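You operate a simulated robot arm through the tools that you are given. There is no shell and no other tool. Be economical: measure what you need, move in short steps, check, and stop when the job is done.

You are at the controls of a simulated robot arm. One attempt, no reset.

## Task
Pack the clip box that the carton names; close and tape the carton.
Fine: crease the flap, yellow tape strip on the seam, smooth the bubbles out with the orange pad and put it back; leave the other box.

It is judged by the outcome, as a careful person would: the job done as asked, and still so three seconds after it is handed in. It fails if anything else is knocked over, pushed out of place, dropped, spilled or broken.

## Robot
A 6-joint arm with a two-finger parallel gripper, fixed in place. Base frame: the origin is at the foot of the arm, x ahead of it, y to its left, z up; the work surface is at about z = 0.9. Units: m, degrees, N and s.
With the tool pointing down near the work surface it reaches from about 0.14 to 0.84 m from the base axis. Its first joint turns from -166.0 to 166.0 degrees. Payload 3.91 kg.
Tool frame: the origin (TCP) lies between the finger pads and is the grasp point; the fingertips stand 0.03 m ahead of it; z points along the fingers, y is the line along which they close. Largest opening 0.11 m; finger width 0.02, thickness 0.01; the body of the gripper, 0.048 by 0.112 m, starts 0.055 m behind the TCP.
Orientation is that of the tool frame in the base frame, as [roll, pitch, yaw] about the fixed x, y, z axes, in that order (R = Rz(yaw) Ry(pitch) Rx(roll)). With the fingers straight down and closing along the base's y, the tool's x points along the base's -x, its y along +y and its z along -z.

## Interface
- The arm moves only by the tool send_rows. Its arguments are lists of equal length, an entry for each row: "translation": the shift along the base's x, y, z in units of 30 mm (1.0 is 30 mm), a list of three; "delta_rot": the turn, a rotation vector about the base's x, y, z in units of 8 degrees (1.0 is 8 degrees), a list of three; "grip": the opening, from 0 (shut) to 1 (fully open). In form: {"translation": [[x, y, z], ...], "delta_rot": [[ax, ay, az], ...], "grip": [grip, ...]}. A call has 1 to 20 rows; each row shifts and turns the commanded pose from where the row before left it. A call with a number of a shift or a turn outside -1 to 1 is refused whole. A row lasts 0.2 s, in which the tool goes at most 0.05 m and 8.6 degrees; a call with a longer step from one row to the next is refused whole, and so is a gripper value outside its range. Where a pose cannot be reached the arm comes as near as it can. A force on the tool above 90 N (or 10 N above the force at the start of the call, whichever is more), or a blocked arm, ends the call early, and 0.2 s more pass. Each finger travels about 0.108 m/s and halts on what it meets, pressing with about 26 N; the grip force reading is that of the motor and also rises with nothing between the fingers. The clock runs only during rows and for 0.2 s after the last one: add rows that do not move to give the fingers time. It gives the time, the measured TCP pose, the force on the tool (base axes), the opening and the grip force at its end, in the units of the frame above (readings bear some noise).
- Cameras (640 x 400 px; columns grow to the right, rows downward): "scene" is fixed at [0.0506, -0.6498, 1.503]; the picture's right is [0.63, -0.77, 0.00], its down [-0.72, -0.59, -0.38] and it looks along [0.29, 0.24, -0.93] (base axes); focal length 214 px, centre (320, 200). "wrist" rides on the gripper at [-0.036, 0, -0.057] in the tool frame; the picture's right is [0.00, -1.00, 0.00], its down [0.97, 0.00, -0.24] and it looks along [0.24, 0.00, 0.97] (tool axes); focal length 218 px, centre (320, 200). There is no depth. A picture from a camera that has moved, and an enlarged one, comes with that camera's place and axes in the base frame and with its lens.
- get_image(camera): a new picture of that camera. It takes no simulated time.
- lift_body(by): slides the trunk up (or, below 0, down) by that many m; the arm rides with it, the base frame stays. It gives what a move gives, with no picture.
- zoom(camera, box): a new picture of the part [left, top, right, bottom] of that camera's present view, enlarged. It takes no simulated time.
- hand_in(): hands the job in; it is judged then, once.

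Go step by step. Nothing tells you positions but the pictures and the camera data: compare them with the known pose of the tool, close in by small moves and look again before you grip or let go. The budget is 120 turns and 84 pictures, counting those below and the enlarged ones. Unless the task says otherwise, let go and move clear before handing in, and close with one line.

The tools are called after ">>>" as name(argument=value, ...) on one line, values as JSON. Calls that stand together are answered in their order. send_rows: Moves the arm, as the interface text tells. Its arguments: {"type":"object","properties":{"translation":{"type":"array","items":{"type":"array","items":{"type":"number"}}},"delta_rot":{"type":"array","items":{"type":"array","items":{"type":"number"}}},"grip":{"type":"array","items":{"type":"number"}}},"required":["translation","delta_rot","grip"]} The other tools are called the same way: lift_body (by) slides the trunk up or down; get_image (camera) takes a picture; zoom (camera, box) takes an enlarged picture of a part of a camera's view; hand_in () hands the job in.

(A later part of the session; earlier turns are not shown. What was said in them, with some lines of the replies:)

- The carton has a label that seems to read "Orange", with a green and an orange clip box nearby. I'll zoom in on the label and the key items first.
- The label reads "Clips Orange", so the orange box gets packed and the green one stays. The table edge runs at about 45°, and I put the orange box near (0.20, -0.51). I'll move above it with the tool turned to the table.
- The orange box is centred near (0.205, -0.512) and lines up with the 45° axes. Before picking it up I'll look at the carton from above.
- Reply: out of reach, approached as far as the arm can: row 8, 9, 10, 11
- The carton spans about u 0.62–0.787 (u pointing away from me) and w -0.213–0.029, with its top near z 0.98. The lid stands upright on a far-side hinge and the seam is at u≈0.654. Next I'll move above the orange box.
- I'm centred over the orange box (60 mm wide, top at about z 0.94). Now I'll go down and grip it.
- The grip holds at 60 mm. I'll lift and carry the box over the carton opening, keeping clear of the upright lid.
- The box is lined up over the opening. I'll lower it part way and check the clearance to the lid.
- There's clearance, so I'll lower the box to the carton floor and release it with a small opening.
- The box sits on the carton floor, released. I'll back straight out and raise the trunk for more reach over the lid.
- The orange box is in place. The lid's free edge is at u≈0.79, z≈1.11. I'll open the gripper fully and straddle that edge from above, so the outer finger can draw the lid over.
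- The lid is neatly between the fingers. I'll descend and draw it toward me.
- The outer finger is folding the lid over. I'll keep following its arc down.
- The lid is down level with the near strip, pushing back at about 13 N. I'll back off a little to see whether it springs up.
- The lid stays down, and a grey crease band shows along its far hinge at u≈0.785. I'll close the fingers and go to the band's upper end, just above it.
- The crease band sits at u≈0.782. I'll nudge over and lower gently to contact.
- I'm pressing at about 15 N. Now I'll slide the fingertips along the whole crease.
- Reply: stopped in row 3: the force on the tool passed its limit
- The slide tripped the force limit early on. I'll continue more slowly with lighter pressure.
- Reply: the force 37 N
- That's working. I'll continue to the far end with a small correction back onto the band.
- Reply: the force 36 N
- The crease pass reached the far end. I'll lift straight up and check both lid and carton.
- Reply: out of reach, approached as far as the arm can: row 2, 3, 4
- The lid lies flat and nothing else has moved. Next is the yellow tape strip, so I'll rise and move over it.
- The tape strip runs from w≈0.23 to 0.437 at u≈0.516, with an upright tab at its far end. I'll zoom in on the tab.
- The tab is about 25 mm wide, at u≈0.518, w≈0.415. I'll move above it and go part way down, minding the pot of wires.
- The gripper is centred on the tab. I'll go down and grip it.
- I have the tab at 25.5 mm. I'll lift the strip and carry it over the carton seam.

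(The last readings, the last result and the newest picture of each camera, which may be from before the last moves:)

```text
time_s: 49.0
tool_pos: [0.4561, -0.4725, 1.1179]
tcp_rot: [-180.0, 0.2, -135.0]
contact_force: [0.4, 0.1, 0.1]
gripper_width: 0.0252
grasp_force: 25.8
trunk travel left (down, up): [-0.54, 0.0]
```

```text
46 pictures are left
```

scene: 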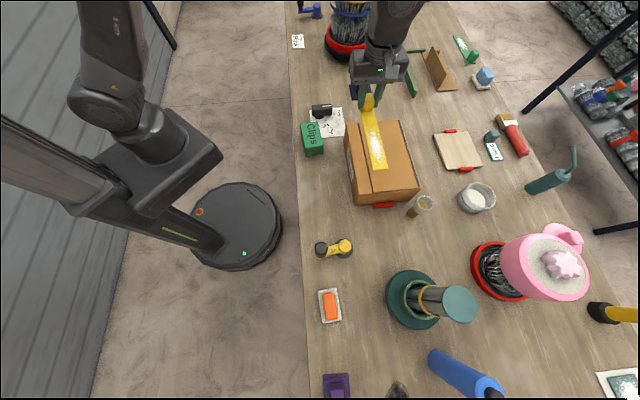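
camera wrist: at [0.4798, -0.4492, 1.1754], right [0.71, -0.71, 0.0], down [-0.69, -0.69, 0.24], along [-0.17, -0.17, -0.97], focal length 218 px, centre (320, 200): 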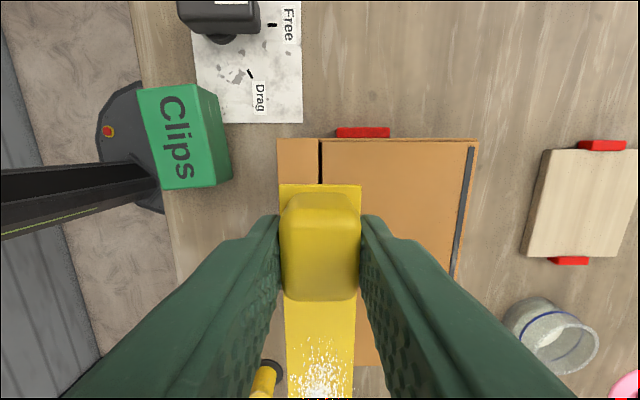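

The strip is centred over the seam (tool u≈0.6566, seam 0.657). I'll lower until it is just above the lid, then check.

>>> send_rows(translation=[[0, 0, -1], [0, 0, -1], [0, 0, -0.8], [0, 0, 0]], delta_rot=[[0, 0, 0], [0, 0, 0], [0, 0, 0], [0, 0, 0]], grip=[0.1, 0.1, 0.1, 0.1])

>>> zoom(camera="scene", box=[320, 70, 450, 220])

>>> get_image(camera="wrist")

```text
time_s: 50.0
tool_pos: [0.4569, -0.4717, 1.0343]
tcp_rot: [180.0, 0.2, -135.1]
contact_force: [0.5, -0.1, -0.9]
gripper_width: 0.0249
grasp_force: 26.4
trunk travel left (down, up): [-0.54, 0.0]
```

```text
2.67 times, centred on (385, 145) of scene
camera zoom: at [0.0506, -0.6498, 1.503], right [0.63, -0.77, 0.0], down [-0.72, -0.59, -0.38], along [0.29, 0.24, -0.93], focal length 572 px, centre (147, 347)
```

zoom: 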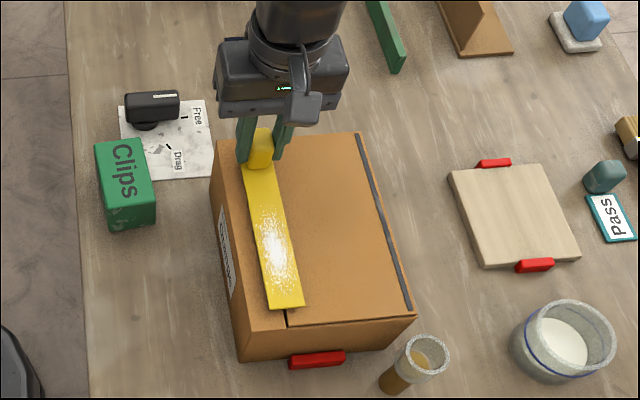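

```text
44 pictures are left
camera wrist: at [0.4815, -0.4495, 1.0914], right [0.71, -0.71, 0.0], down [-0.69, -0.69, 0.24], along [-0.17, -0.17, -0.97], focal length 218 px, centre (320, 200)
```

wrist: 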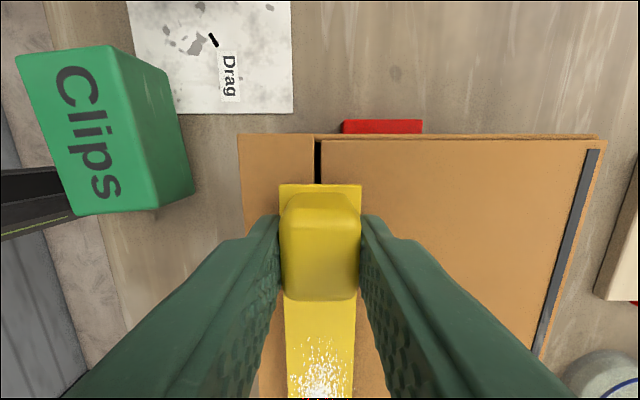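

The strip is centred over the seam at both ends. I'll lower it to contact with light pressure.

>>> send_rows(translation=[[0, 0, -0.2], [0, 0, -0.15], [0, 0, -0.12], [0, 0, 0]], delta_rot=[[0, 0, 0], [0, 0, 0], [0, 0, 0], [0, 0, 0]], grip=[0.1, 0.1, 0.1, 0.1])

```text
time_s: 51.0
tool_pos: [0.4579, -0.473, 1.0244]
tcp_rot: [-179.6, 0.1, -135.0]
contact_force: [2.5, -3.6, 41.4]
gripper_width: 0.0256
grasp_force: 26.3
trunk travel left (down, up): [-0.54, 0.0]
```

The contact is firm. I'll ease off, release the tab and back up.

>>> send_rows(translation=[[0, 0, 0.08], [0, 0, 0], [0, 0, 0], [0, 0, 0], [0, 0, 1], [0, 0, 1], [0, 0, 1], [0, 0, 1], [0, 0, 0]], delta_rot=[[0, 0, 0], [0, 0, 0], [0, 0, 0], [0, 0, 0], [0, 0, 0], [0, 0, 0], [0, 0, 0], [0, 0, 0], [0, 0, 0]], grip=[0.1, 0.45, 0.5, 0.5, 0.5, 0.5, 0.5, 0.5, 0.5])

>>> get_image(camera="wrist")

>>> zoom(camera="scene", box=[320, 70, 450, 220])

```text
time_s: 53.0
tool_pos: [0.4568, -0.4751, 1.1421]
tcp_rot: [179.8, 0.0, -135.0]
contact_force: [0.1, 0.4, 0.5]
gripper_width: 0.0551
grasp_force: 0.1
trunk travel left (down, up): [-0.54, 0.0]
```

```text
43 pictures are left
camera wrist: at [0.4808, -0.4519, 1.2002], right [0.71, -0.71, 0.0], down [-0.69, -0.69, 0.24], along [-0.17, -0.17, -0.97], focal length 218 px, centre (320, 200)
```

wrist: 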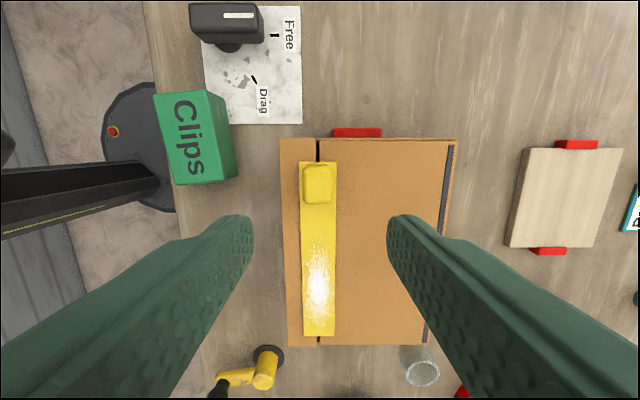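

```text
2.67 times, centred on (385, 145) of scene
camera zoom: at [0.0506, -0.6498, 1.503], right [0.63, -0.77, 0.0], down [-0.72, -0.59, -0.38], along [0.29, 0.24, -0.93], focal length 572 px, centre (147, 347)
```

zoom: 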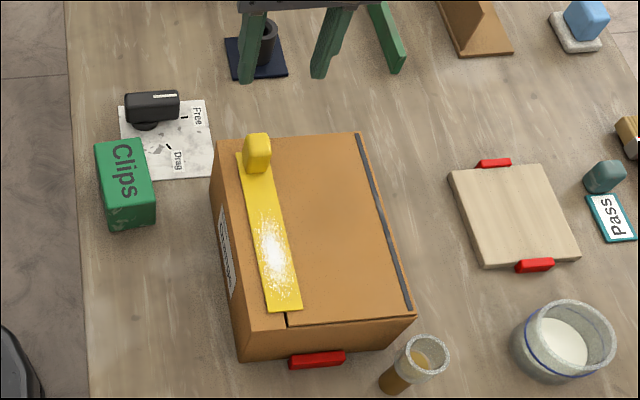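

The strip sits centred on the seam, with bubbles (white speckle) in its lower half. Next I'll go and look at the orange pad.

>>> send_rows(translation=[[0, 0, 1], [-0.913, -0.46, 0], [-0.913, -0.46, 0], [-0.913, -0.46, 0], [-0.913, -0.46, 0], [-0.913, -0.46, 0], [-0.913, -0.46, 0], [-0.913, -0.46, 0], [-0.913, -0.46, 0], [-0.913, -0.46, 0], [-0.913, -0.46, 0], [-0.913, -0.46, 0], [-0.913, -0.46, 0], [-0.913, -0.46, 0], [-0.913, -0.46, 0], [-0.913, -0.46, 0], [0, 0, 0]], delta_rot=[[0, 0, 0], [0, 0, 0], [0, 0, 0], [0, 0, 0], [0, 0, 0], [0, 0, 0], [0, 0, 0], [0, 0, 0], [0, 0, 0], [0, 0, 0], [0, 0, 0], [0, 0, 0], [0, 0, 0], [0, 0, 0], [0, 0, 0], [0, 0, 0], [0, 0, 0]], grip=[0.6, 0.6, 0.6, 0.6, 0.6, 0.6, 0.6, 0.6, 0.6, 0.6, 0.6, 0.6, 0.6, 0.6, 0.6, 0.6, 0.6])

>>> get_image(camera="wrist")

```text
time_s: 56.6
tool_pos: [0.0463, -0.6805, 1.1719]
tcp_rot: [180.0, 0.1, -135.1]
contact_force: [-0.3, -0.1, 0.0]
gripper_width: 0.0663
grasp_force: 0.1
trunk travel left (down, up): [-0.54, 0.0]
```

```text
41 pictures are left
camera wrist: at [0.0706, -0.657, 1.2291], right [0.71, -0.71, 0.0], down [-0.69, -0.69, 0.24], along [-0.17, -0.17, -0.97], focal length 218 px, centre (320, 200)
```

wrist: 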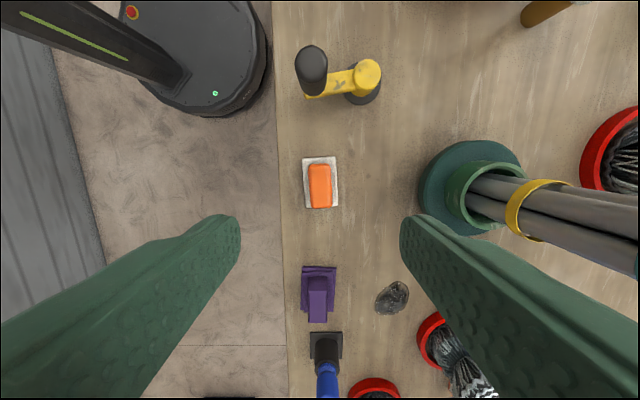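

>>> zoom(camera="wrist", box=[280, 140, 360, 220])

>>> zoom(camera="scene", box=[290, 270, 370, 340])

```text
5.00 times, centred on (320, 180) of wrist
camera zoom: at [0.0706, -0.657, 1.2291], right [0.71, -0.71, 0.0], down [-0.69, -0.69, 0.24], along [-0.17, -0.17, -0.97], focal length 1091 px, centre (320, 300)
```

zoom: 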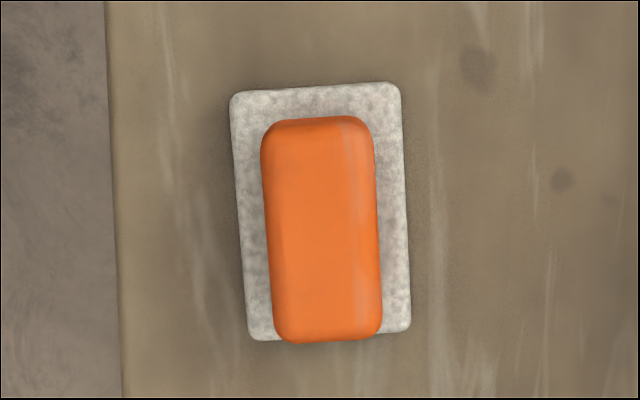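

```text
5.71 times, centred on (330, 305) of scene
camera zoom: at [0.0506, -0.6498, 1.503], right [0.63, -0.77, 0.0], down [-0.72, -0.59, -0.38], along [0.29, 0.24, -0.93], focal length 1226 px, centre (263, -400)
```

zoom: 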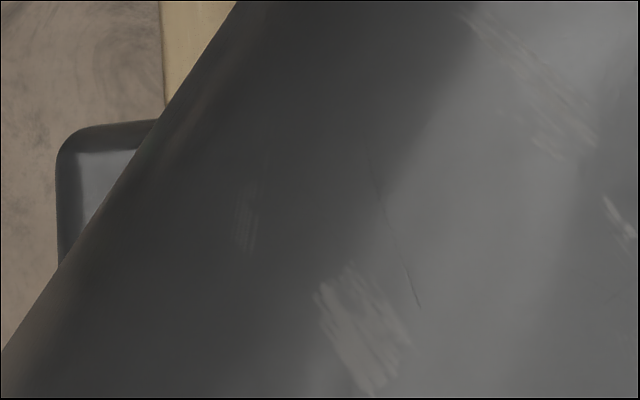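

The orange block sits on a speckled grey base at u≈0.515, w≈-0.467, turned about 3.7°. I'll turn to match, centre on it and come down close.

>>> send_rows(translation=[[-0.415, -0.46, 0], [0, 0, -1], [0, 0, -1], [0, 0, -1], [0, 0, -1], [0, 0, -1], [0, 0, -0.7], [0, 0, 0]], delta_rot=[[0, 0, 0.46], [0, 0, 0], [0, 0, 0], [0, 0, 0], [0, 0, 0], [0, 0, 0], [0, 0, 0], [0, 0, 0]], grip=[0.6, 0.6, 0.6, 0.6, 0.6, 0.6, 0.6, 0.6])

>>> get_image(camera="wrist")

>>> get_image(camera="scene")

```text
time_s: 58.4
tool_pos: [0.0351, -0.6944, 1.0011]
tcp_rot: [179.9, 0.1, -131.4]
contact_force: [0.6, 0.6, -0.6]
gripper_width: 0.0661
grasp_force: 0.1
trunk travel left (down, up): [-0.54, 0.0]
```

```text
38 pictures are left
camera wrist: at [0.0579, -0.6701, 1.0581], right [0.75, -0.66, 0.0], down [-0.64, -0.73, 0.24], along [-0.16, -0.18, -0.97], focal length 218 px, centre (320, 200)
```

wrist: 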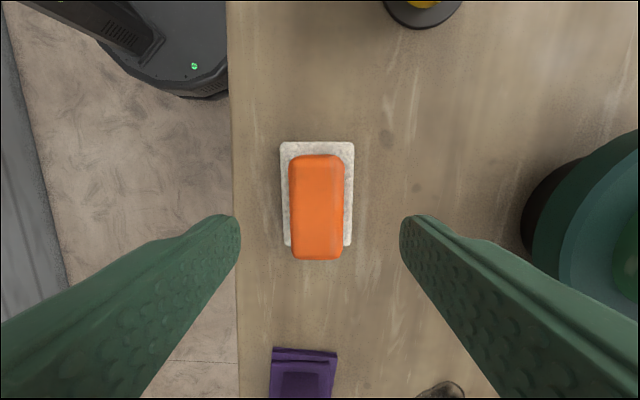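

```text
37 pictures are left
```

scene: 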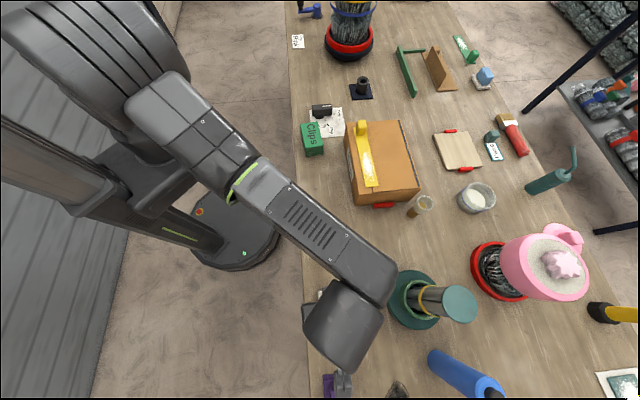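

The gripper is aligned with the block, whose top is at about z 0.94. I'll go down and close on it.

>>> send_rows(translation=[[-0.04, -0.04, -1], [0, 0, -0.6], [0, 0, -0.25], [0, 0, 0], [0, 0, 0], [0, 0, 0]], delta_rot=[[0, 0, 0], [0, 0, 0], [0, 0, 0], [0, 0, 0], [0, 0, 0], [0, 0, 0]], grip=[0.6, 0.6, 0.6, 0.6, 0.2, 0.15])

>>> get_image(camera="wrist")

```text
time_s: 59.8
tool_pos: [0.0324, -0.6972, 0.9463]
tcp_rot: [-179.9, 0.1, -131.5]
contact_force: [0.3, -0.7, 0.0]
gripper_width: 0.0294
grasp_force: 25.6
trunk travel left (down, up): [-0.54, 0.0]
```

```text
36 pictures are left
camera wrist: at [0.056, -0.6713, 1.0032], right [0.75, -0.66, 0.0], down [-0.64, -0.73, 0.24], along [-0.16, -0.18, -0.97], focal length 218 px, centre (320, 200)
```

wrist: 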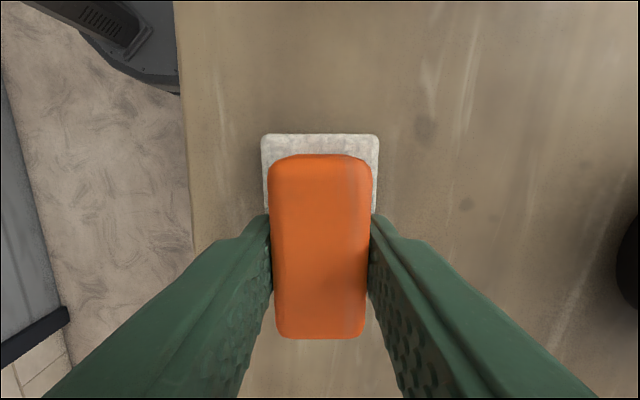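

Gripped at 29.4 mm; the home pose is (0.0324, -0.6972, 0.9463), yaw -131.5. I'll lift and see what comes with it.

>>> send_rows(translation=[[0, 0, 0.5], [0, 0, 1], [0, 0, 1], [0, 0, 1], [0, 0, 1], [0, 0, 1], [0, 0, 0]], delta_rot=[[0, 0, 0], [0, 0, 0], [0, 0, 0], [0, 0, 0], [0, 0, 0], [0, 0, 0], [0, 0, 0]], grip=[0.15, 0.15, 0.15, 0.15, 0.15, 0.15, 0.15])

>>> get_image(camera="wrist")

```text
time_s: 61.4
tool_pos: [0.0315, -0.6968, 1.1114]
tcp_rot: [-180.0, 0.1, -131.4]
contact_force: [0.3, 0.5, -0.3]
gripper_width: 0.0297
grasp_force: 25.9
trunk travel left (down, up): [-0.54, 0.0]
```

```text
35 pictures are left
camera wrist: at [0.0544, -0.671, 1.1691], right [0.75, -0.66, 0.0], down [-0.64, -0.73, 0.24], along [-0.16, -0.18, -0.97], focal length 218 px, centre (320, 200)
```

wrist: 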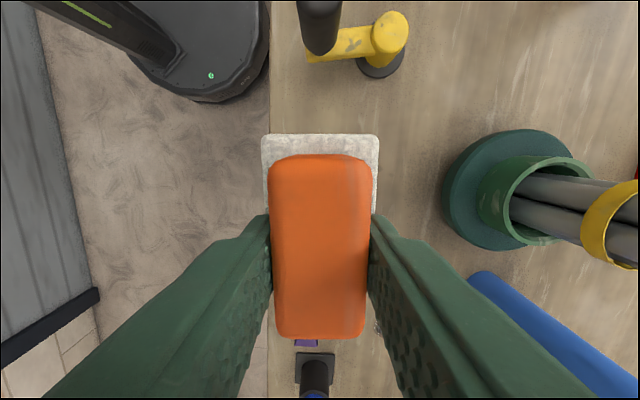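

The grey sole is part of the pad and lifts with it. I'll turn it square and carry it over the tape just below the tab.

>>> send_rows(translation=[[0, 0, 0.3], [0.965, 0.4505, 0], [0.965, 0.4505, 0], [0.965, 0.4505, 0], [0.965, 0.4505, 0], [0.965, 0.4505, 0], [0.965, 0.4505, 0], [0.965, 0.4505, 0], [0.965, 0.4505, 0], [0.965, 0.4505, 0], [0.965, 0.4505, 0], [0.965, 0.4505, 0], [0.965, 0.4505, 0], [0.965, 0.4505, 0], [0, 0, 0]], delta_rot=[[0, 0, 0], [0, 0, -0.45], [0, 0, 0], [0, 0, 0], [0, 0, 0], [0, 0, 0], [0, 0, 0], [0, 0, 0], [0, 0, 0], [0, 0, 0], [0, 0, 0], [0, 0, 0], [0, 0, 0], [0, 0, 0], [0, 0, 0]], grip=[0.15, 0.15, 0.15, 0.15, 0.15, 0.15, 0.15, 0.15, 0.15, 0.15, 0.15, 0.15, 0.15, 0.15, 0.15])

>>> get_image(camera="wrist")

>>> zoom(camera="scene", box=[320, 70, 450, 220])

```text
time_s: 64.6
tool_pos: [0.4088, -0.5207, 1.1182]
tcp_rot: [-180.0, 0.1, -135.0]
contact_force: [-0.5, 0.0, -1.1]
gripper_width: 0.0299
grasp_force: 25.8
trunk travel left (down, up): [-0.54, 0.0]
```

```text
34 pictures are left
camera wrist: at [0.4332, -0.4977, 1.1759], right [0.71, -0.71, 0.0], down [-0.69, -0.69, 0.24], along [-0.17, -0.17, -0.97], focal length 218 px, centre (320, 200)
```

wrist: 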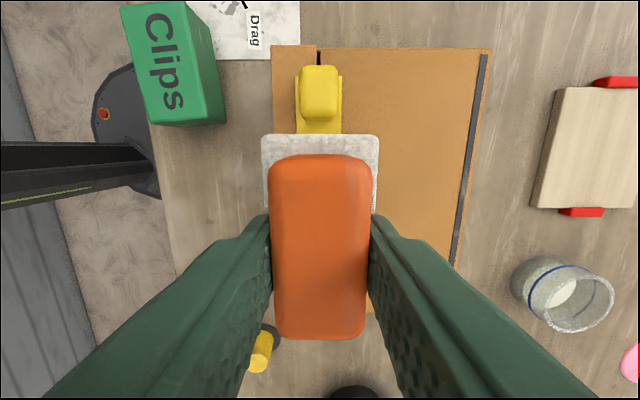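

```text
2.67 times, centred on (385, 145) of scene
camera zoom: at [0.0506, -0.6498, 1.503], right [0.63, -0.77, 0.0], down [-0.72, -0.59, -0.38], along [0.29, 0.24, -0.93], focal length 572 px, centre (147, 347)
```

zoom: 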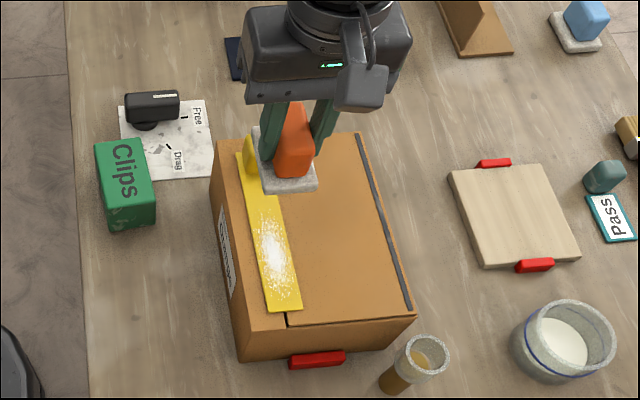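

The pad is centred on the strip. I'll lower it to contact.

>>> send_rows(translation=[[0, 0, -1], [0, 0, -1], [0, 0, -0.5], [0, 0, -0.2], [0, 0, 0]], delta_rot=[[0, 0, 0], [0, 0, 0], [0, 0, 0], [0, 0, 0], [0, 0, 0]], grip=[0.15, 0.15, 0.15, 0.15, 0.15])

```text
time_s: 65.8
tool_pos: [0.4096, -0.5199, 1.0379]
tcp_rot: [180.0, 0.3, -135.0]
contact_force: [1.1, -0.2, 4.0]
gripper_width: 0.0295
grasp_force: 25.4
trunk travel left (down, up): [-0.54, 0.0]
```

Contact is light (4 N). I'll press a bit more and stroke down the strip.

>>> send_rows(translation=[[0, 0, -0.06], [-0.24, -0.24, 0], [-0.24, -0.24, 0], [-0.24, -0.24, 0], [-0.24, -0.24, 0], [-0.24, -0.24, 0], [-0.24, -0.24, 0], [-0.24, -0.24, 0], [-0.24, -0.24, 0], [-0.24, -0.24, 0], [0, 0, 0]], delta_rot=[[0, 0, 0], [0, 0, 0], [0, 0, 0], [0, 0, 0], [0, 0, 0], [0, 0, 0], [0, 0, 0], [0, 0, 0], [0, 0, 0], [0, 0, 0], [0, 0, 0]], grip=[0.15, 0.15, 0.15, 0.15, 0.15, 0.15, 0.15, 0.15, 0.15, 0.15, 0.15])

>>> zoom(camera="scene", box=[320, 70, 450, 220])

```text
time_s: 68.2
tool_pos: [0.3434, -0.5847, 1.0385]
tcp_rot: [179.9, 0.0, -135.1]
contact_force: [6.2, 6.2, 14.4]
gripper_width: 0.0297
grasp_force: 25.9
trunk travel left (down, up): [-0.54, 0.0]
```

```text
2.67 times, centred on (385, 145) of scene
camera zoom: at [0.0506, -0.6498, 1.503], right [0.63, -0.77, 0.0], down [-0.72, -0.59, -0.38], along [0.29, 0.24, -0.93], focal length 572 px, centre (147, 347)
```

zoom: 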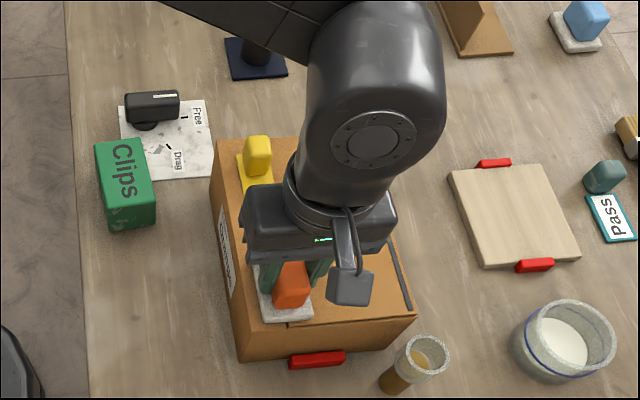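

That stroke covered the bubbled section. I'll lift and check.

>>> send_rows(translation=[[0, 0, 0.5], [0, 0, 1], [-0.3, -0.6, 1], [-0.6, -0.8, 0], [-0.6, -0.8, 0], [-0.6, -0.8, 0], [0, 0, 0]], delta_rot=[[0, 0, 0], [0, 0, 0], [0, 0, 0], [0, 0, 0], [0, 0, 0], [0, 0, 0], [0, 0, 0]], grip=[0.15, 0.15, 0.15, 0.15, 0.15, 0.15, 0.15])

>>> zoom(camera="scene", box=[320, 70, 450, 220])

```text
time_s: 69.8
tool_pos: [0.282, -0.6779, 1.1123]
tcp_rot: [179.9, 0.1, -135.0]
contact_force: [0.0, 0.0, -0.8]
gripper_width: 0.0294
grasp_force: 26.5
trunk travel left (down, up): [-0.54, 0.0]
```

```text
2.67 times, centred on (385, 145) of scene
camera zoom: at [0.0506, -0.6498, 1.503], right [0.63, -0.77, 0.0], down [-0.72, -0.59, -0.38], along [0.29, 0.24, -0.93], focal length 572 px, centre (147, 347)
```

zoom: 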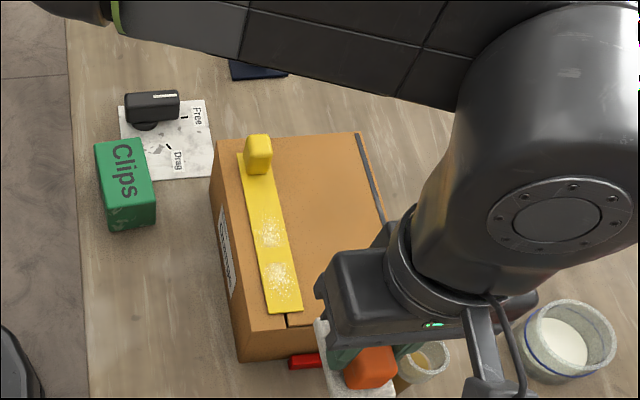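

The bubbles are reduced, but two faint patches remain. I'll go back and stroke upward with somewhat more pressure.

>>> send_rows(translation=[[0.51, 0.765, 0], [0.51, 0.765, 0], [0.51, 0.765, 0], [0.51, 0.765, 0], [0, 0, 0], [0, 0, -1], [0, 0, -1], [0, 0, -0.45], [0, 0, -0.2], [0, 0, 0]], delta_rot=[[0, 0, 0], [0, 0, 0], [0, 0, 0], [0, 0, 0], [0, 0, 0], [0, 0, 0], [0, 0, 0], [0, 0, 0], [0, 0, 0], [0, 0, 0]], grip=[0.15, 0.15, 0.15, 0.15, 0.15, 0.15, 0.15, 0.15, 0.15, 0.15])

```text
time_s: 72.0
tool_pos: [0.3415, -0.585, 1.037]
tcp_rot: [-179.5, -0.2, -134.9]
contact_force: [4.1, -3.0, 39.7]
gripper_width: 0.0295
grasp_force: 26.0
trunk travel left (down, up): [-0.54, 0.0]
```

The pressure is about 40 N, so I'll ease it slightly and stroke toward the tab and back.

>>> send_rows(translation=[[0.04, -0.04, 0.05], [0.222, 0.222, 0], [0.222, 0.222, 0], [0.222, 0.222, 0], [0.222, 0.222, 0], [0.222, 0.222, 0], [0.222, 0.222, 0], [0.222, 0.222, 0], [0.222, 0.222, 0], [0.222, 0.222, 0], [0.222, 0.222, 0], [0, 0, 0]], delta_rot=[[0, 0, 0], [0, 0, 0], [0, 0, 0], [0, 0, 0], [0, 0, 0], [0, 0, 0], [0, 0, 0], [0, 0, 0], [0, 0, 0], [0, 0, 0], [0, 0, 0], [0, 0, 0]], grip=[0.15, 0.15, 0.15, 0.15, 0.15, 0.15, 0.15, 0.15, 0.15, 0.15, 0.15, 0.15])

>>> zoom(camera="scene", box=[320, 70, 450, 220])

```text
time_s: 74.6
tool_pos: [0.4082, -0.5169, 1.0344]
tcp_rot: [-179.9, 0.2, -134.9]
contact_force: [-11.9, -12.9, 30.1]
gripper_width: 0.0292
grasp_force: 25.9
trunk travel left (down, up): [-0.54, 0.0]
```

```text
2.67 times, centred on (385, 145) of scene
camera zoom: at [0.0506, -0.6498, 1.503], right [0.63, -0.77, 0.0], down [-0.72, -0.59, -0.38], along [0.29, 0.24, -0.93], focal length 572 px, centre (147, 347)
```

zoom: 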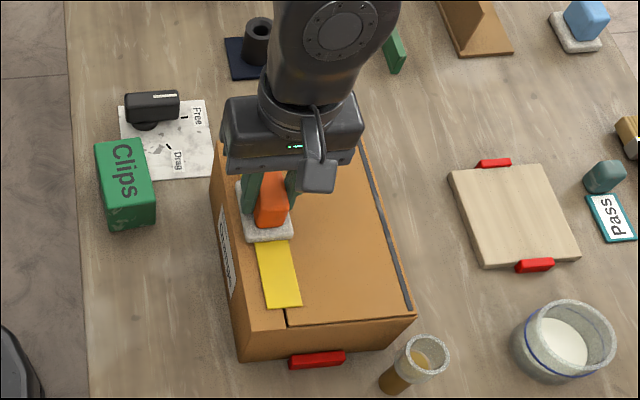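

The visible half is clean. I'll lift and move aside to check the rest.

>>> send_rows(translation=[[0, 0, 0.5], [0, 0, 1], [0, 0, 1], [-0.9, 0, 0], [-0.9, -0.2, 0], [-0.9, -0.45, 0], [-0.9, -0.45, 0], [0, 0, 0]], delta_rot=[[0, 0, 0], [0, 0, 0], [0, 0, 0], [0, 0, 0], [0, 0, 0], [0, 0, 0], [0, 0, 0], [0, 0, 0]], grip=[0.15, 0.15, 0.15, 0.15, 0.15, 0.15, 0.15, 0.15])

>>> zoom(camera="scene", box=[320, 70, 450, 220])

```text
time_s: 76.4
tool_pos: [0.3044, -0.5516, 1.1081]
tcp_rot: [-180.0, 0.1, -134.8]
contact_force: [0.0, 0.2, -1.3]
gripper_width: 0.0294
grasp_force: 26.7
trunk travel left (down, up): [-0.54, 0.0]
```

```text
2.67 times, centred on (385, 145) of scene
camera zoom: at [0.0506, -0.6498, 1.503], right [0.63, -0.77, 0.0], down [-0.72, -0.59, -0.38], along [0.29, 0.24, -0.93], focal length 572 px, centre (147, 347)
```

zoom: 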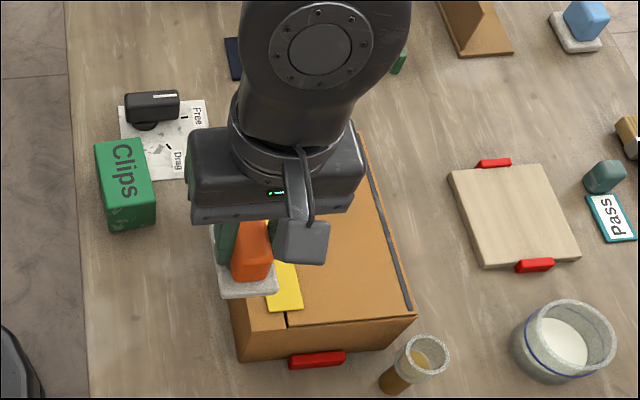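

The arm still blocks the view, so I'll move on toward the pad's home and look again.

>>> send_rows(translation=[[-0.9, -0.48, 0.2], [-0.9, -0.48, 0], [-0.9, -0.48, 0], [-0.9, -0.48, 0], [-0.9, -0.48, 0], [-0.9, -0.48, 0], [0, 0, 0]], delta_rot=[[0, 0, 0], [0, 0, 0], [0, 0, 0], [0, 0, 0], [0, 0, 0], [0, 0, 0], [0, 0, 0]], grip=[0.15, 0.15, 0.15, 0.15, 0.15, 0.15, 0.15])

>>> zoom(camera="scene", box=[320, 70, 450, 220])

```text
time_s: 78.0
tool_pos: [0.1406, -0.6367, 1.1139]
tcp_rot: [-179.9, 0.0, -135.0]
contact_force: [-0.6, -0.2, -1.6]
gripper_width: 0.0294
grasp_force: 25.7
trunk travel left (down, up): [-0.54, 0.0]
```

```text
2.67 times, centred on (385, 145) of scene
camera zoom: at [0.0506, -0.6498, 1.503], right [0.63, -0.77, 0.0], down [-0.72, -0.59, -0.38], along [0.29, 0.24, -0.93], focal length 572 px, centre (147, 347)
```

zoom: 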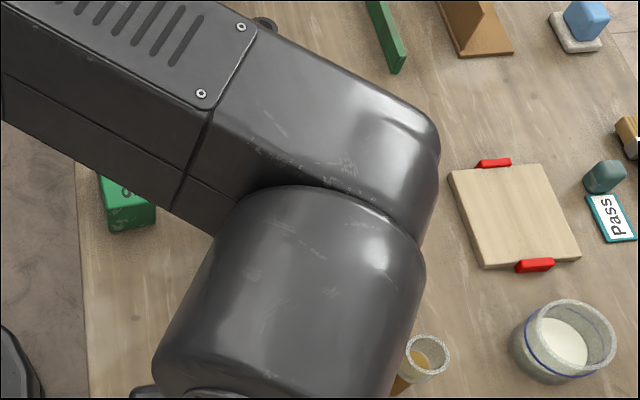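

Still blocked. I'll hover above the pad's home with its original turn, then look at the tape.

>>> send_rows(translation=[[-0.9, -0.5, 0], [-0.9, -0.5, 0], [-0.9, -0.5, 0], [-0.9, -0.51, 0], [0, 0, 0]], delta_rot=[[0, 0, 0.45], [0, 0, 0], [0, 0, 0], [0, 0, 0], [0, 0, 0]], grip=[0.15, 0.15, 0.15, 0.15, 0.15])

>>> zoom(camera="scene", box=[320, 70, 450, 220])

```text
time_s: 79.2
tool_pos: [0.0346, -0.6965, 1.1143]
tcp_rot: [180.0, 0.1, -131.2]
contact_force: [0.3, -0.2, 0.6]
gripper_width: 0.0293
grasp_force: 26.0
trunk travel left (down, up): [-0.54, 0.0]
```

```text
2.67 times, centred on (385, 145) of scene
camera zoom: at [0.0506, -0.6498, 1.503], right [0.63, -0.77, 0.0], down [-0.72, -0.59, -0.38], along [0.29, 0.24, -0.93], focal length 572 px, centre (147, 347)
```

zoom: 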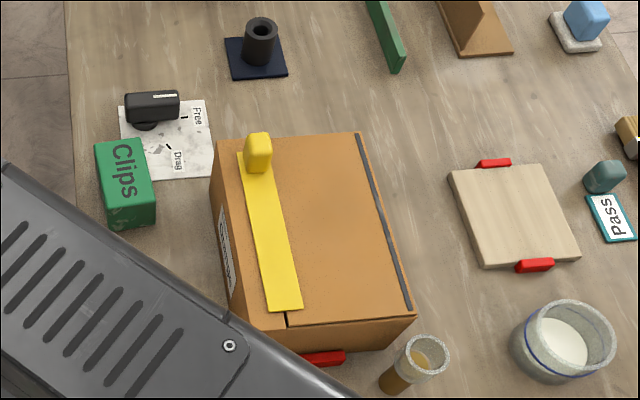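

The tape is smooth and sits on the seam. I'll set the pad back at its recorded spot.

>>> send_rows(translation=[[-0.07, -0.02, -1], [0, 0, -1], [0, 0, -1], [0, 0, -1], [0, 0, -1], [0, 0, -0.4], [0, 0, -0.18], [0, 0, 0]], delta_rot=[[0, 0, 0], [0, 0, 0], [0, 0, 0], [0, 0, 0], [0, 0, 0], [0, 0, 0], [0, 0, 0], [0, 0, 0]], grip=[0.15, 0.15, 0.15, 0.15, 0.15, 0.15, 0.15, 0.15])

>>> get_image(camera="wrist")

```text
time_s: 81.0
tool_pos: [0.0291, -0.698, 0.9479]
tcp_rot: [180.0, 0.1, -131.3]
contact_force: [-0.5, 0.4, -1.4]
gripper_width: 0.0297
grasp_force: 25.5
trunk travel left (down, up): [-0.54, 0.0]
```

```text
26 pictures are left
camera wrist: at [0.0523, -0.6725, 1.0053], right [0.75, -0.66, 0.0], down [-0.64, -0.73, 0.24], along [-0.16, -0.18, -0.97], focal length 218 px, centre (320, 200)
```

wrist: 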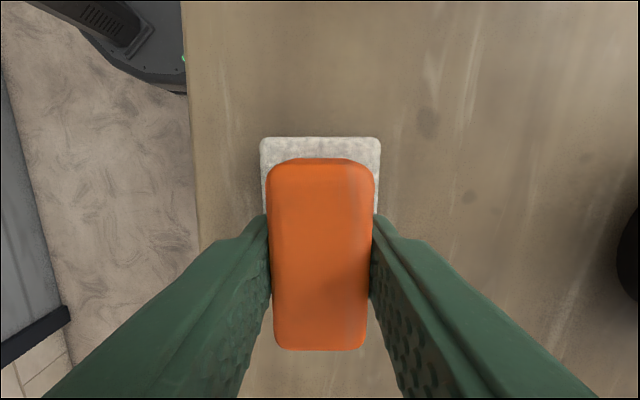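

There's no contact yet, as the pad slid up slightly in the grip. I'll correct by 3 mm and lower until it touches.

>>> send_rows(translation=[[0.1, 0.02, -0.05], [0, 0, -0.05], [0, 0, -0.04], [0, 0, 0]], delta_rot=[[0, 0, 0], [0, 0, 0], [0, 0, 0], [0, 0, 0]], grip=[0.15, 0.15, 0.15, 0.15])

```text
time_s: 82.0
tool_pos: [0.0324, -0.6977, 0.9433]
tcp_rot: [-179.9, 0.0, -131.4]
contact_force: [0.0, 0.1, -0.7]
gripper_width: 0.0296
grasp_force: 26.1
trunk travel left (down, up): [-0.54, 0.0]
```

>>> send_rows(translation=[[0, 0, -0.03], [0, 0, -0.03], [0, 0, 0]], delta_rot=[[0, 0, 0], [0, 0, 0], [0, 0, 0]], grip=[0.15, 0.15, 0.15])

```text
time_s: 82.8
tool_pos: [0.0331, -0.6975, 0.9434]
tcp_rot: [-179.9, 0.0, -131.3]
contact_force: [0.3, -1.7, 12.9]
gripper_width: 0.0292
grasp_force: 25.9
trunk travel left (down, up): [-0.54, 0.0]
```

The pad is touching the table at its old spot. I'll release it, rise and check.

>>> send_rows(translation=[[0, 0, 0.04], [0, 0, 0], [0, 0, 0], [0, 0, 0.5], [0, 0, 1], [0, 0, 1], [0, 0, 1], [0, 0, 1], [0, 0, 1], [0, 0, 1], [0, 0, 1], [0, 0, 0]], delta_rot=[[0, 0, 0], [0, 0, 0], [0, 0, 0], [0, 0, 0], [0, 0, 0], [0, 0, 0], [0, 0, 0], [0, 0, 0], [0, 0, 0], [0, 0, 0], [0, 0, 0], [0, 0, 0]], grip=[0.15, 0.55, 0.6, 0.6, 0.6, 0.6, 0.6, 0.6, 0.6, 0.6, 0.6, 0.6])

>>> get_image(camera="wrist")

```text
time_s: 85.4
tool_pos: [0.0304, -0.6977, 1.1676]
tcp_rot: [179.9, 0.2, -131.4]
contact_force: [0.6, 0.4, -0.2]
gripper_width: 0.0658
grasp_force: 0.0
trunk travel left (down, up): [-0.54, 0.0]
```

```text
25 pictures are left
camera wrist: at [0.0537, -0.6732, 1.2258], right [0.75, -0.66, 0.0], down [-0.64, -0.73, 0.24], along [-0.16, -0.18, -0.97], focal length 218 px, centre (320, 200)
```

wrist: 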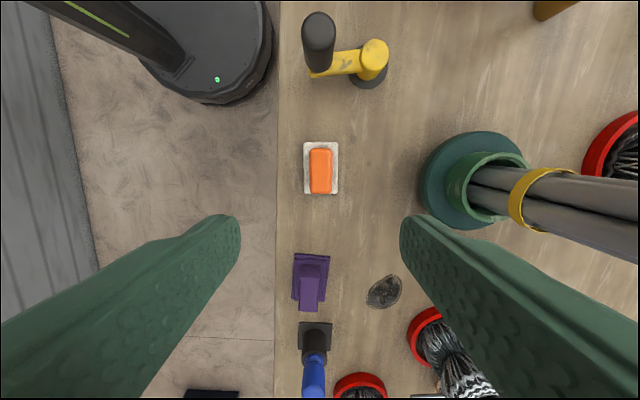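

The pad is back in place. I'll back away and inspect the whole scene.

>>> send_rows(translation=[[0, 0, 1], [0.4, 1, 0.3], [0.4, 1, 0], [0.4, 1, 0], [0.4, 1, 0], [0.4, 1, 0], [0.4, 1, 0], [0.4, 1, 0], [0.8, 1, 0], [0.8, 1, 0], [0.8, 1, 0], [0.8, 1, 0], [0.8, 1, 0], [0, 0, 0]], delta_rot=[[0, 0, 0], [0, 0, 0], [0, 0, 0], [0, 0, 0], [0, 0, 0], [0, 0, 0], [0, 0, 0], [0, 0, 0], [0, 0, 0], [0, 0, 0], [0, 0, 0], [0, 0, 0], [0, 0, 0], [0, 0, 0]], grip=[0.6, 0.6, 0.6, 0.6, 0.6, 0.6, 0.6, 0.6, 0.6, 0.6, 0.6, 0.6, 0.6, 0.6])

>>> get_image(camera="scene")

>>> zoom(camera="scene", box=[330, 100, 430, 220])

>>> get_image(camera="wrist")

```text
time_s: 88.4
tool_pos: [0.2375, -0.3376, 1.2065]
tcp_rot: [180.0, 0.1, -131.4]
contact_force: [0.3, -0.1, -0.3]
gripper_width: 0.0657
grasp_force: 0.1
trunk travel left (down, up): [-0.54, 0.0]
```

```text
24 pictures are left
```

scene: 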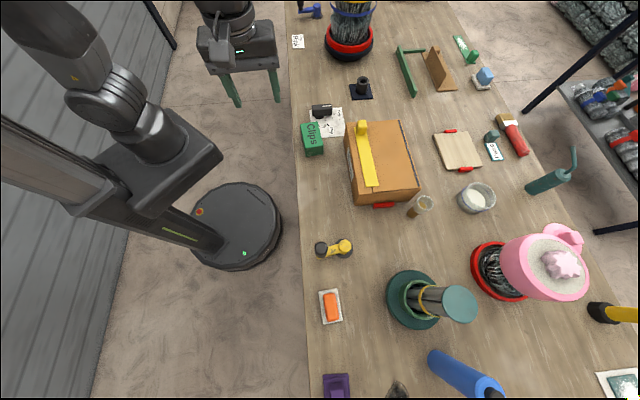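

```text
3.33 times, centred on (380, 160) of scene
camera zoom: at [0.0506, -0.6498, 1.503], right [0.63, -0.77, 0.0], down [-0.72, -0.59, -0.38], along [0.29, 0.24, -0.93], focal length 715 px, centre (120, 333)
```

zoom: 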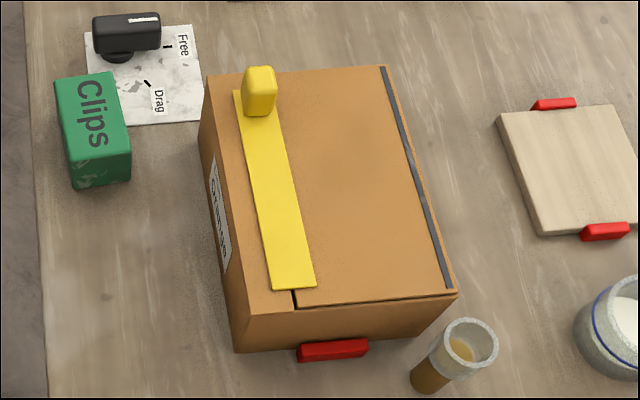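

```text
22 pictures are left
camera wrist: at [0.261, -0.3123, 1.2642], right [0.75, -0.66, 0.0], down [-0.64, -0.73, 0.24], along [-0.16, -0.18, -0.97], focal length 218 px, centre (320, 200)
```

wrist: 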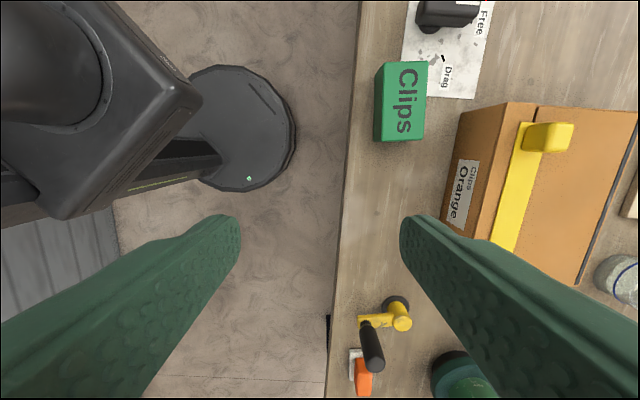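

Everything looks right. One last close look at the crease band and the lid edge before I hand in.

>>> zoom(camera="scene", box=[375, 115, 425, 200])

>>> zoom(camera="scene", box=[350, 165, 425, 210])

```text
4.71 times, centred on (400, 158) of scene
camera zoom: at [0.0506, -0.6498, 1.503], right [0.63, -0.77, 0.0], down [-0.72, -0.59, -0.38], along [0.29, 0.24, -0.93], focal length 1009 px, centre (-56, 400)
```

zoom: 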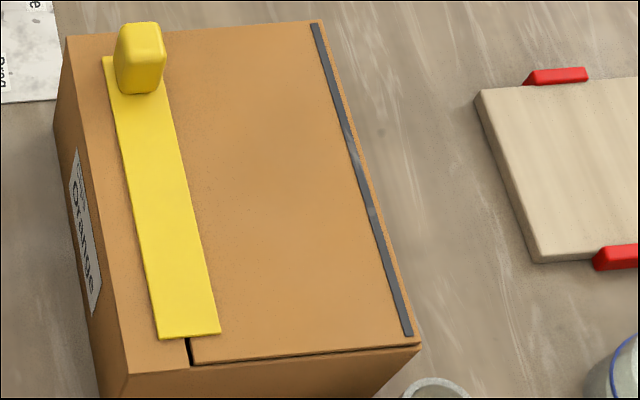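

```text
8.53 times, centred on (388, 188) of scene
camera zoom: at [0.0506, -0.6498, 1.503], right [0.63, -0.77, 0.0], down [-0.72, -0.59, -0.38], along [0.29, 0.24, -0.93], focal length 1830 px, centre (-256, 307)
```

zoom: 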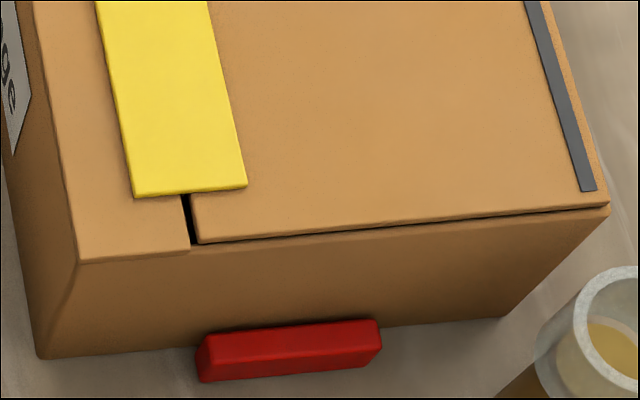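

The middle of the crease band looks slightly lighter than its ends, which may mean it is only partly creased. I'll look at it from close above.

>>> send_rows(translation=[[0.737, -0.69, 0], [0.737, -0.69, 0], [0.737, -0.69, 0], [0.737, -0.69, 0], [0.737, -0.69, 0], [0.737, -0.69, 0], [0.737, -0.69, 0], [0.737, -0.69, 0], [0.737, -0.69, 0], [0.737, -0.69, 0], [0.737, -0.69, -0.5], [0, 0, -1], [0, 0, 0]], delta_rot=[[0, 0, -0.45], [0, 0, 0], [0, 0, 0], [0, 0, 0], [0, 0, 0], [0, 0, 0], [0, 0, 0], [0, 0, 0], [0, 0, 0], [0, 0, 0], [0, 0, 0], [0, 0, 0], [0, 0, 0]], grip=[1, 1, 1, 1, 1, 1, 1, 1, 1, 1, 1, 1, 1])

>>> zoom(camera="wrist", box=[240, 60, 440, 330])

```text
time_s: 91.2
tool_pos: [0.4799, -0.5664, 1.1604]
tcp_rot: [-180.0, 0.1, -135.0]
contact_force: [0.1, -0.3, -0.4]
gripper_width: 0.1099
grasp_force: 0.1
trunk travel left (down, up): [-0.54, 0.0]
```

```text
1.48 times, centred on (340, 195) of wrist
camera zoom: at [0.5045, -0.5425, 1.2187], right [0.71, -0.71, 0.0], down [-0.69, -0.69, 0.24], along [-0.17, -0.17, -0.97], focal length 323 px, centre (290, 207)
```

zoom: 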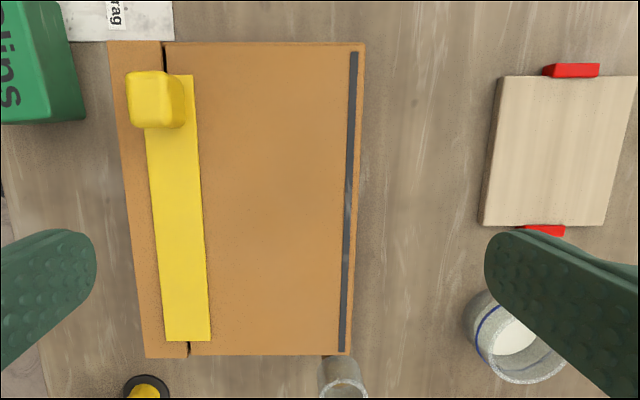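

>>> zoom(camera="wrist", box=[330, 85, 410, 195])

>>> zoom(camera="wrist", box=[330, 190, 410, 300])

```text
3.64 times, centred on (370, 140) of wrist
camera zoom: at [0.5045, -0.5425, 1.2187], right [0.71, -0.71, 0.0], down [-0.69, -0.69, 0.24], along [-0.17, -0.17, -0.97], focal length 794 px, centre (138, 418)
```

zoom: 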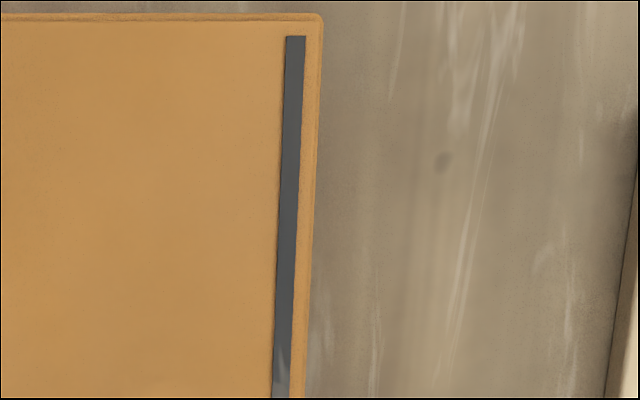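

```text
3.64 times, centred on (370, 245) of wrist
camera zoom: at [0.5045, -0.5425, 1.2187], right [0.71, -0.71, 0.0], down [-0.69, -0.69, 0.24], along [-0.17, -0.17, -0.97], focal length 794 px, centre (138, 36)
```

zoom: 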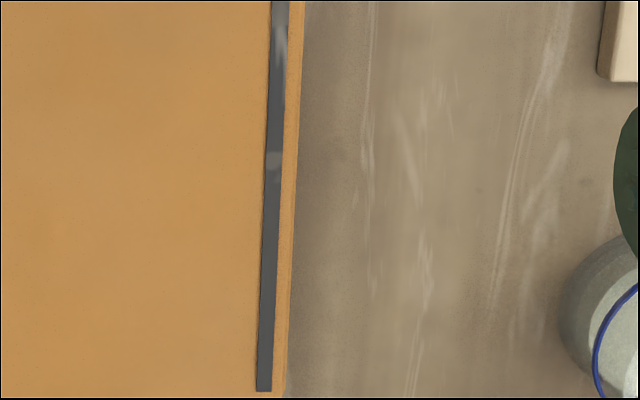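

The light marks are only surface scuffs: the band was pressed over its full length and the lid lies flat under smooth tape. I'll move clear and then hand in.

>>> send_rows(translation=[[0, 0, 0.5], [-0.737, 0.69, 0.5], [-0.737, 0.69, 0], [-0.737, 0.69, 0], [-0.737, 0.69, 0], [-0.737, 0.69, 0], [-0.737, 0.69, 0], [-0.737, 0.69, 0], [-0.737, 0.69, 0], [-0.737, 0.69, 0], [0, 0, 0]], delta_rot=[[0, 0, 0], [0, 0, 0], [0, 0, 0], [0, 0, 0], [0, 0, 0], [0, 0, 0], [0, 0, 0], [0, 0, 0], [0, 0, 0], [0, 0, 0], [0, 0, 0]], grip=[0.6, 0.6, 0.6, 0.6, 0.6, 0.6, 0.6, 0.6, 0.6, 0.6, 0.6])

>>> get_image(camera="scene")

```text
time_s: 93.6
tool_pos: [0.2807, -0.3799, 1.1908]
tcp_rot: [179.9, 0.2, -135.1]
contact_force: [0.0, -0.5, -0.8]
gripper_width: 0.066
grasp_force: 0.1
trunk travel left (down, up): [-0.54, 0.0]
```

```text
16 pictures are left
```

scene: 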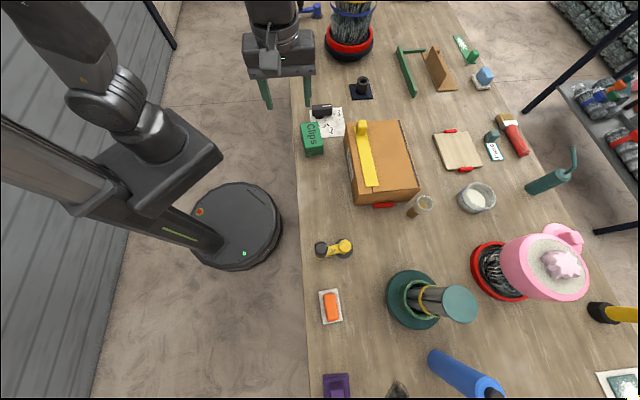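

The arm is clear, the carton is packed, closed and taped, and the pad and green box are in their places. I'm handing in now.

>>> hand_in()

```text
The job is handed in.
```

The orange clip box is in the carton, the flap is creased and closed, and the yellow tape is on the seam with the bubbles smoothed out. The orange pad is back in its place, and the green box was left alone.
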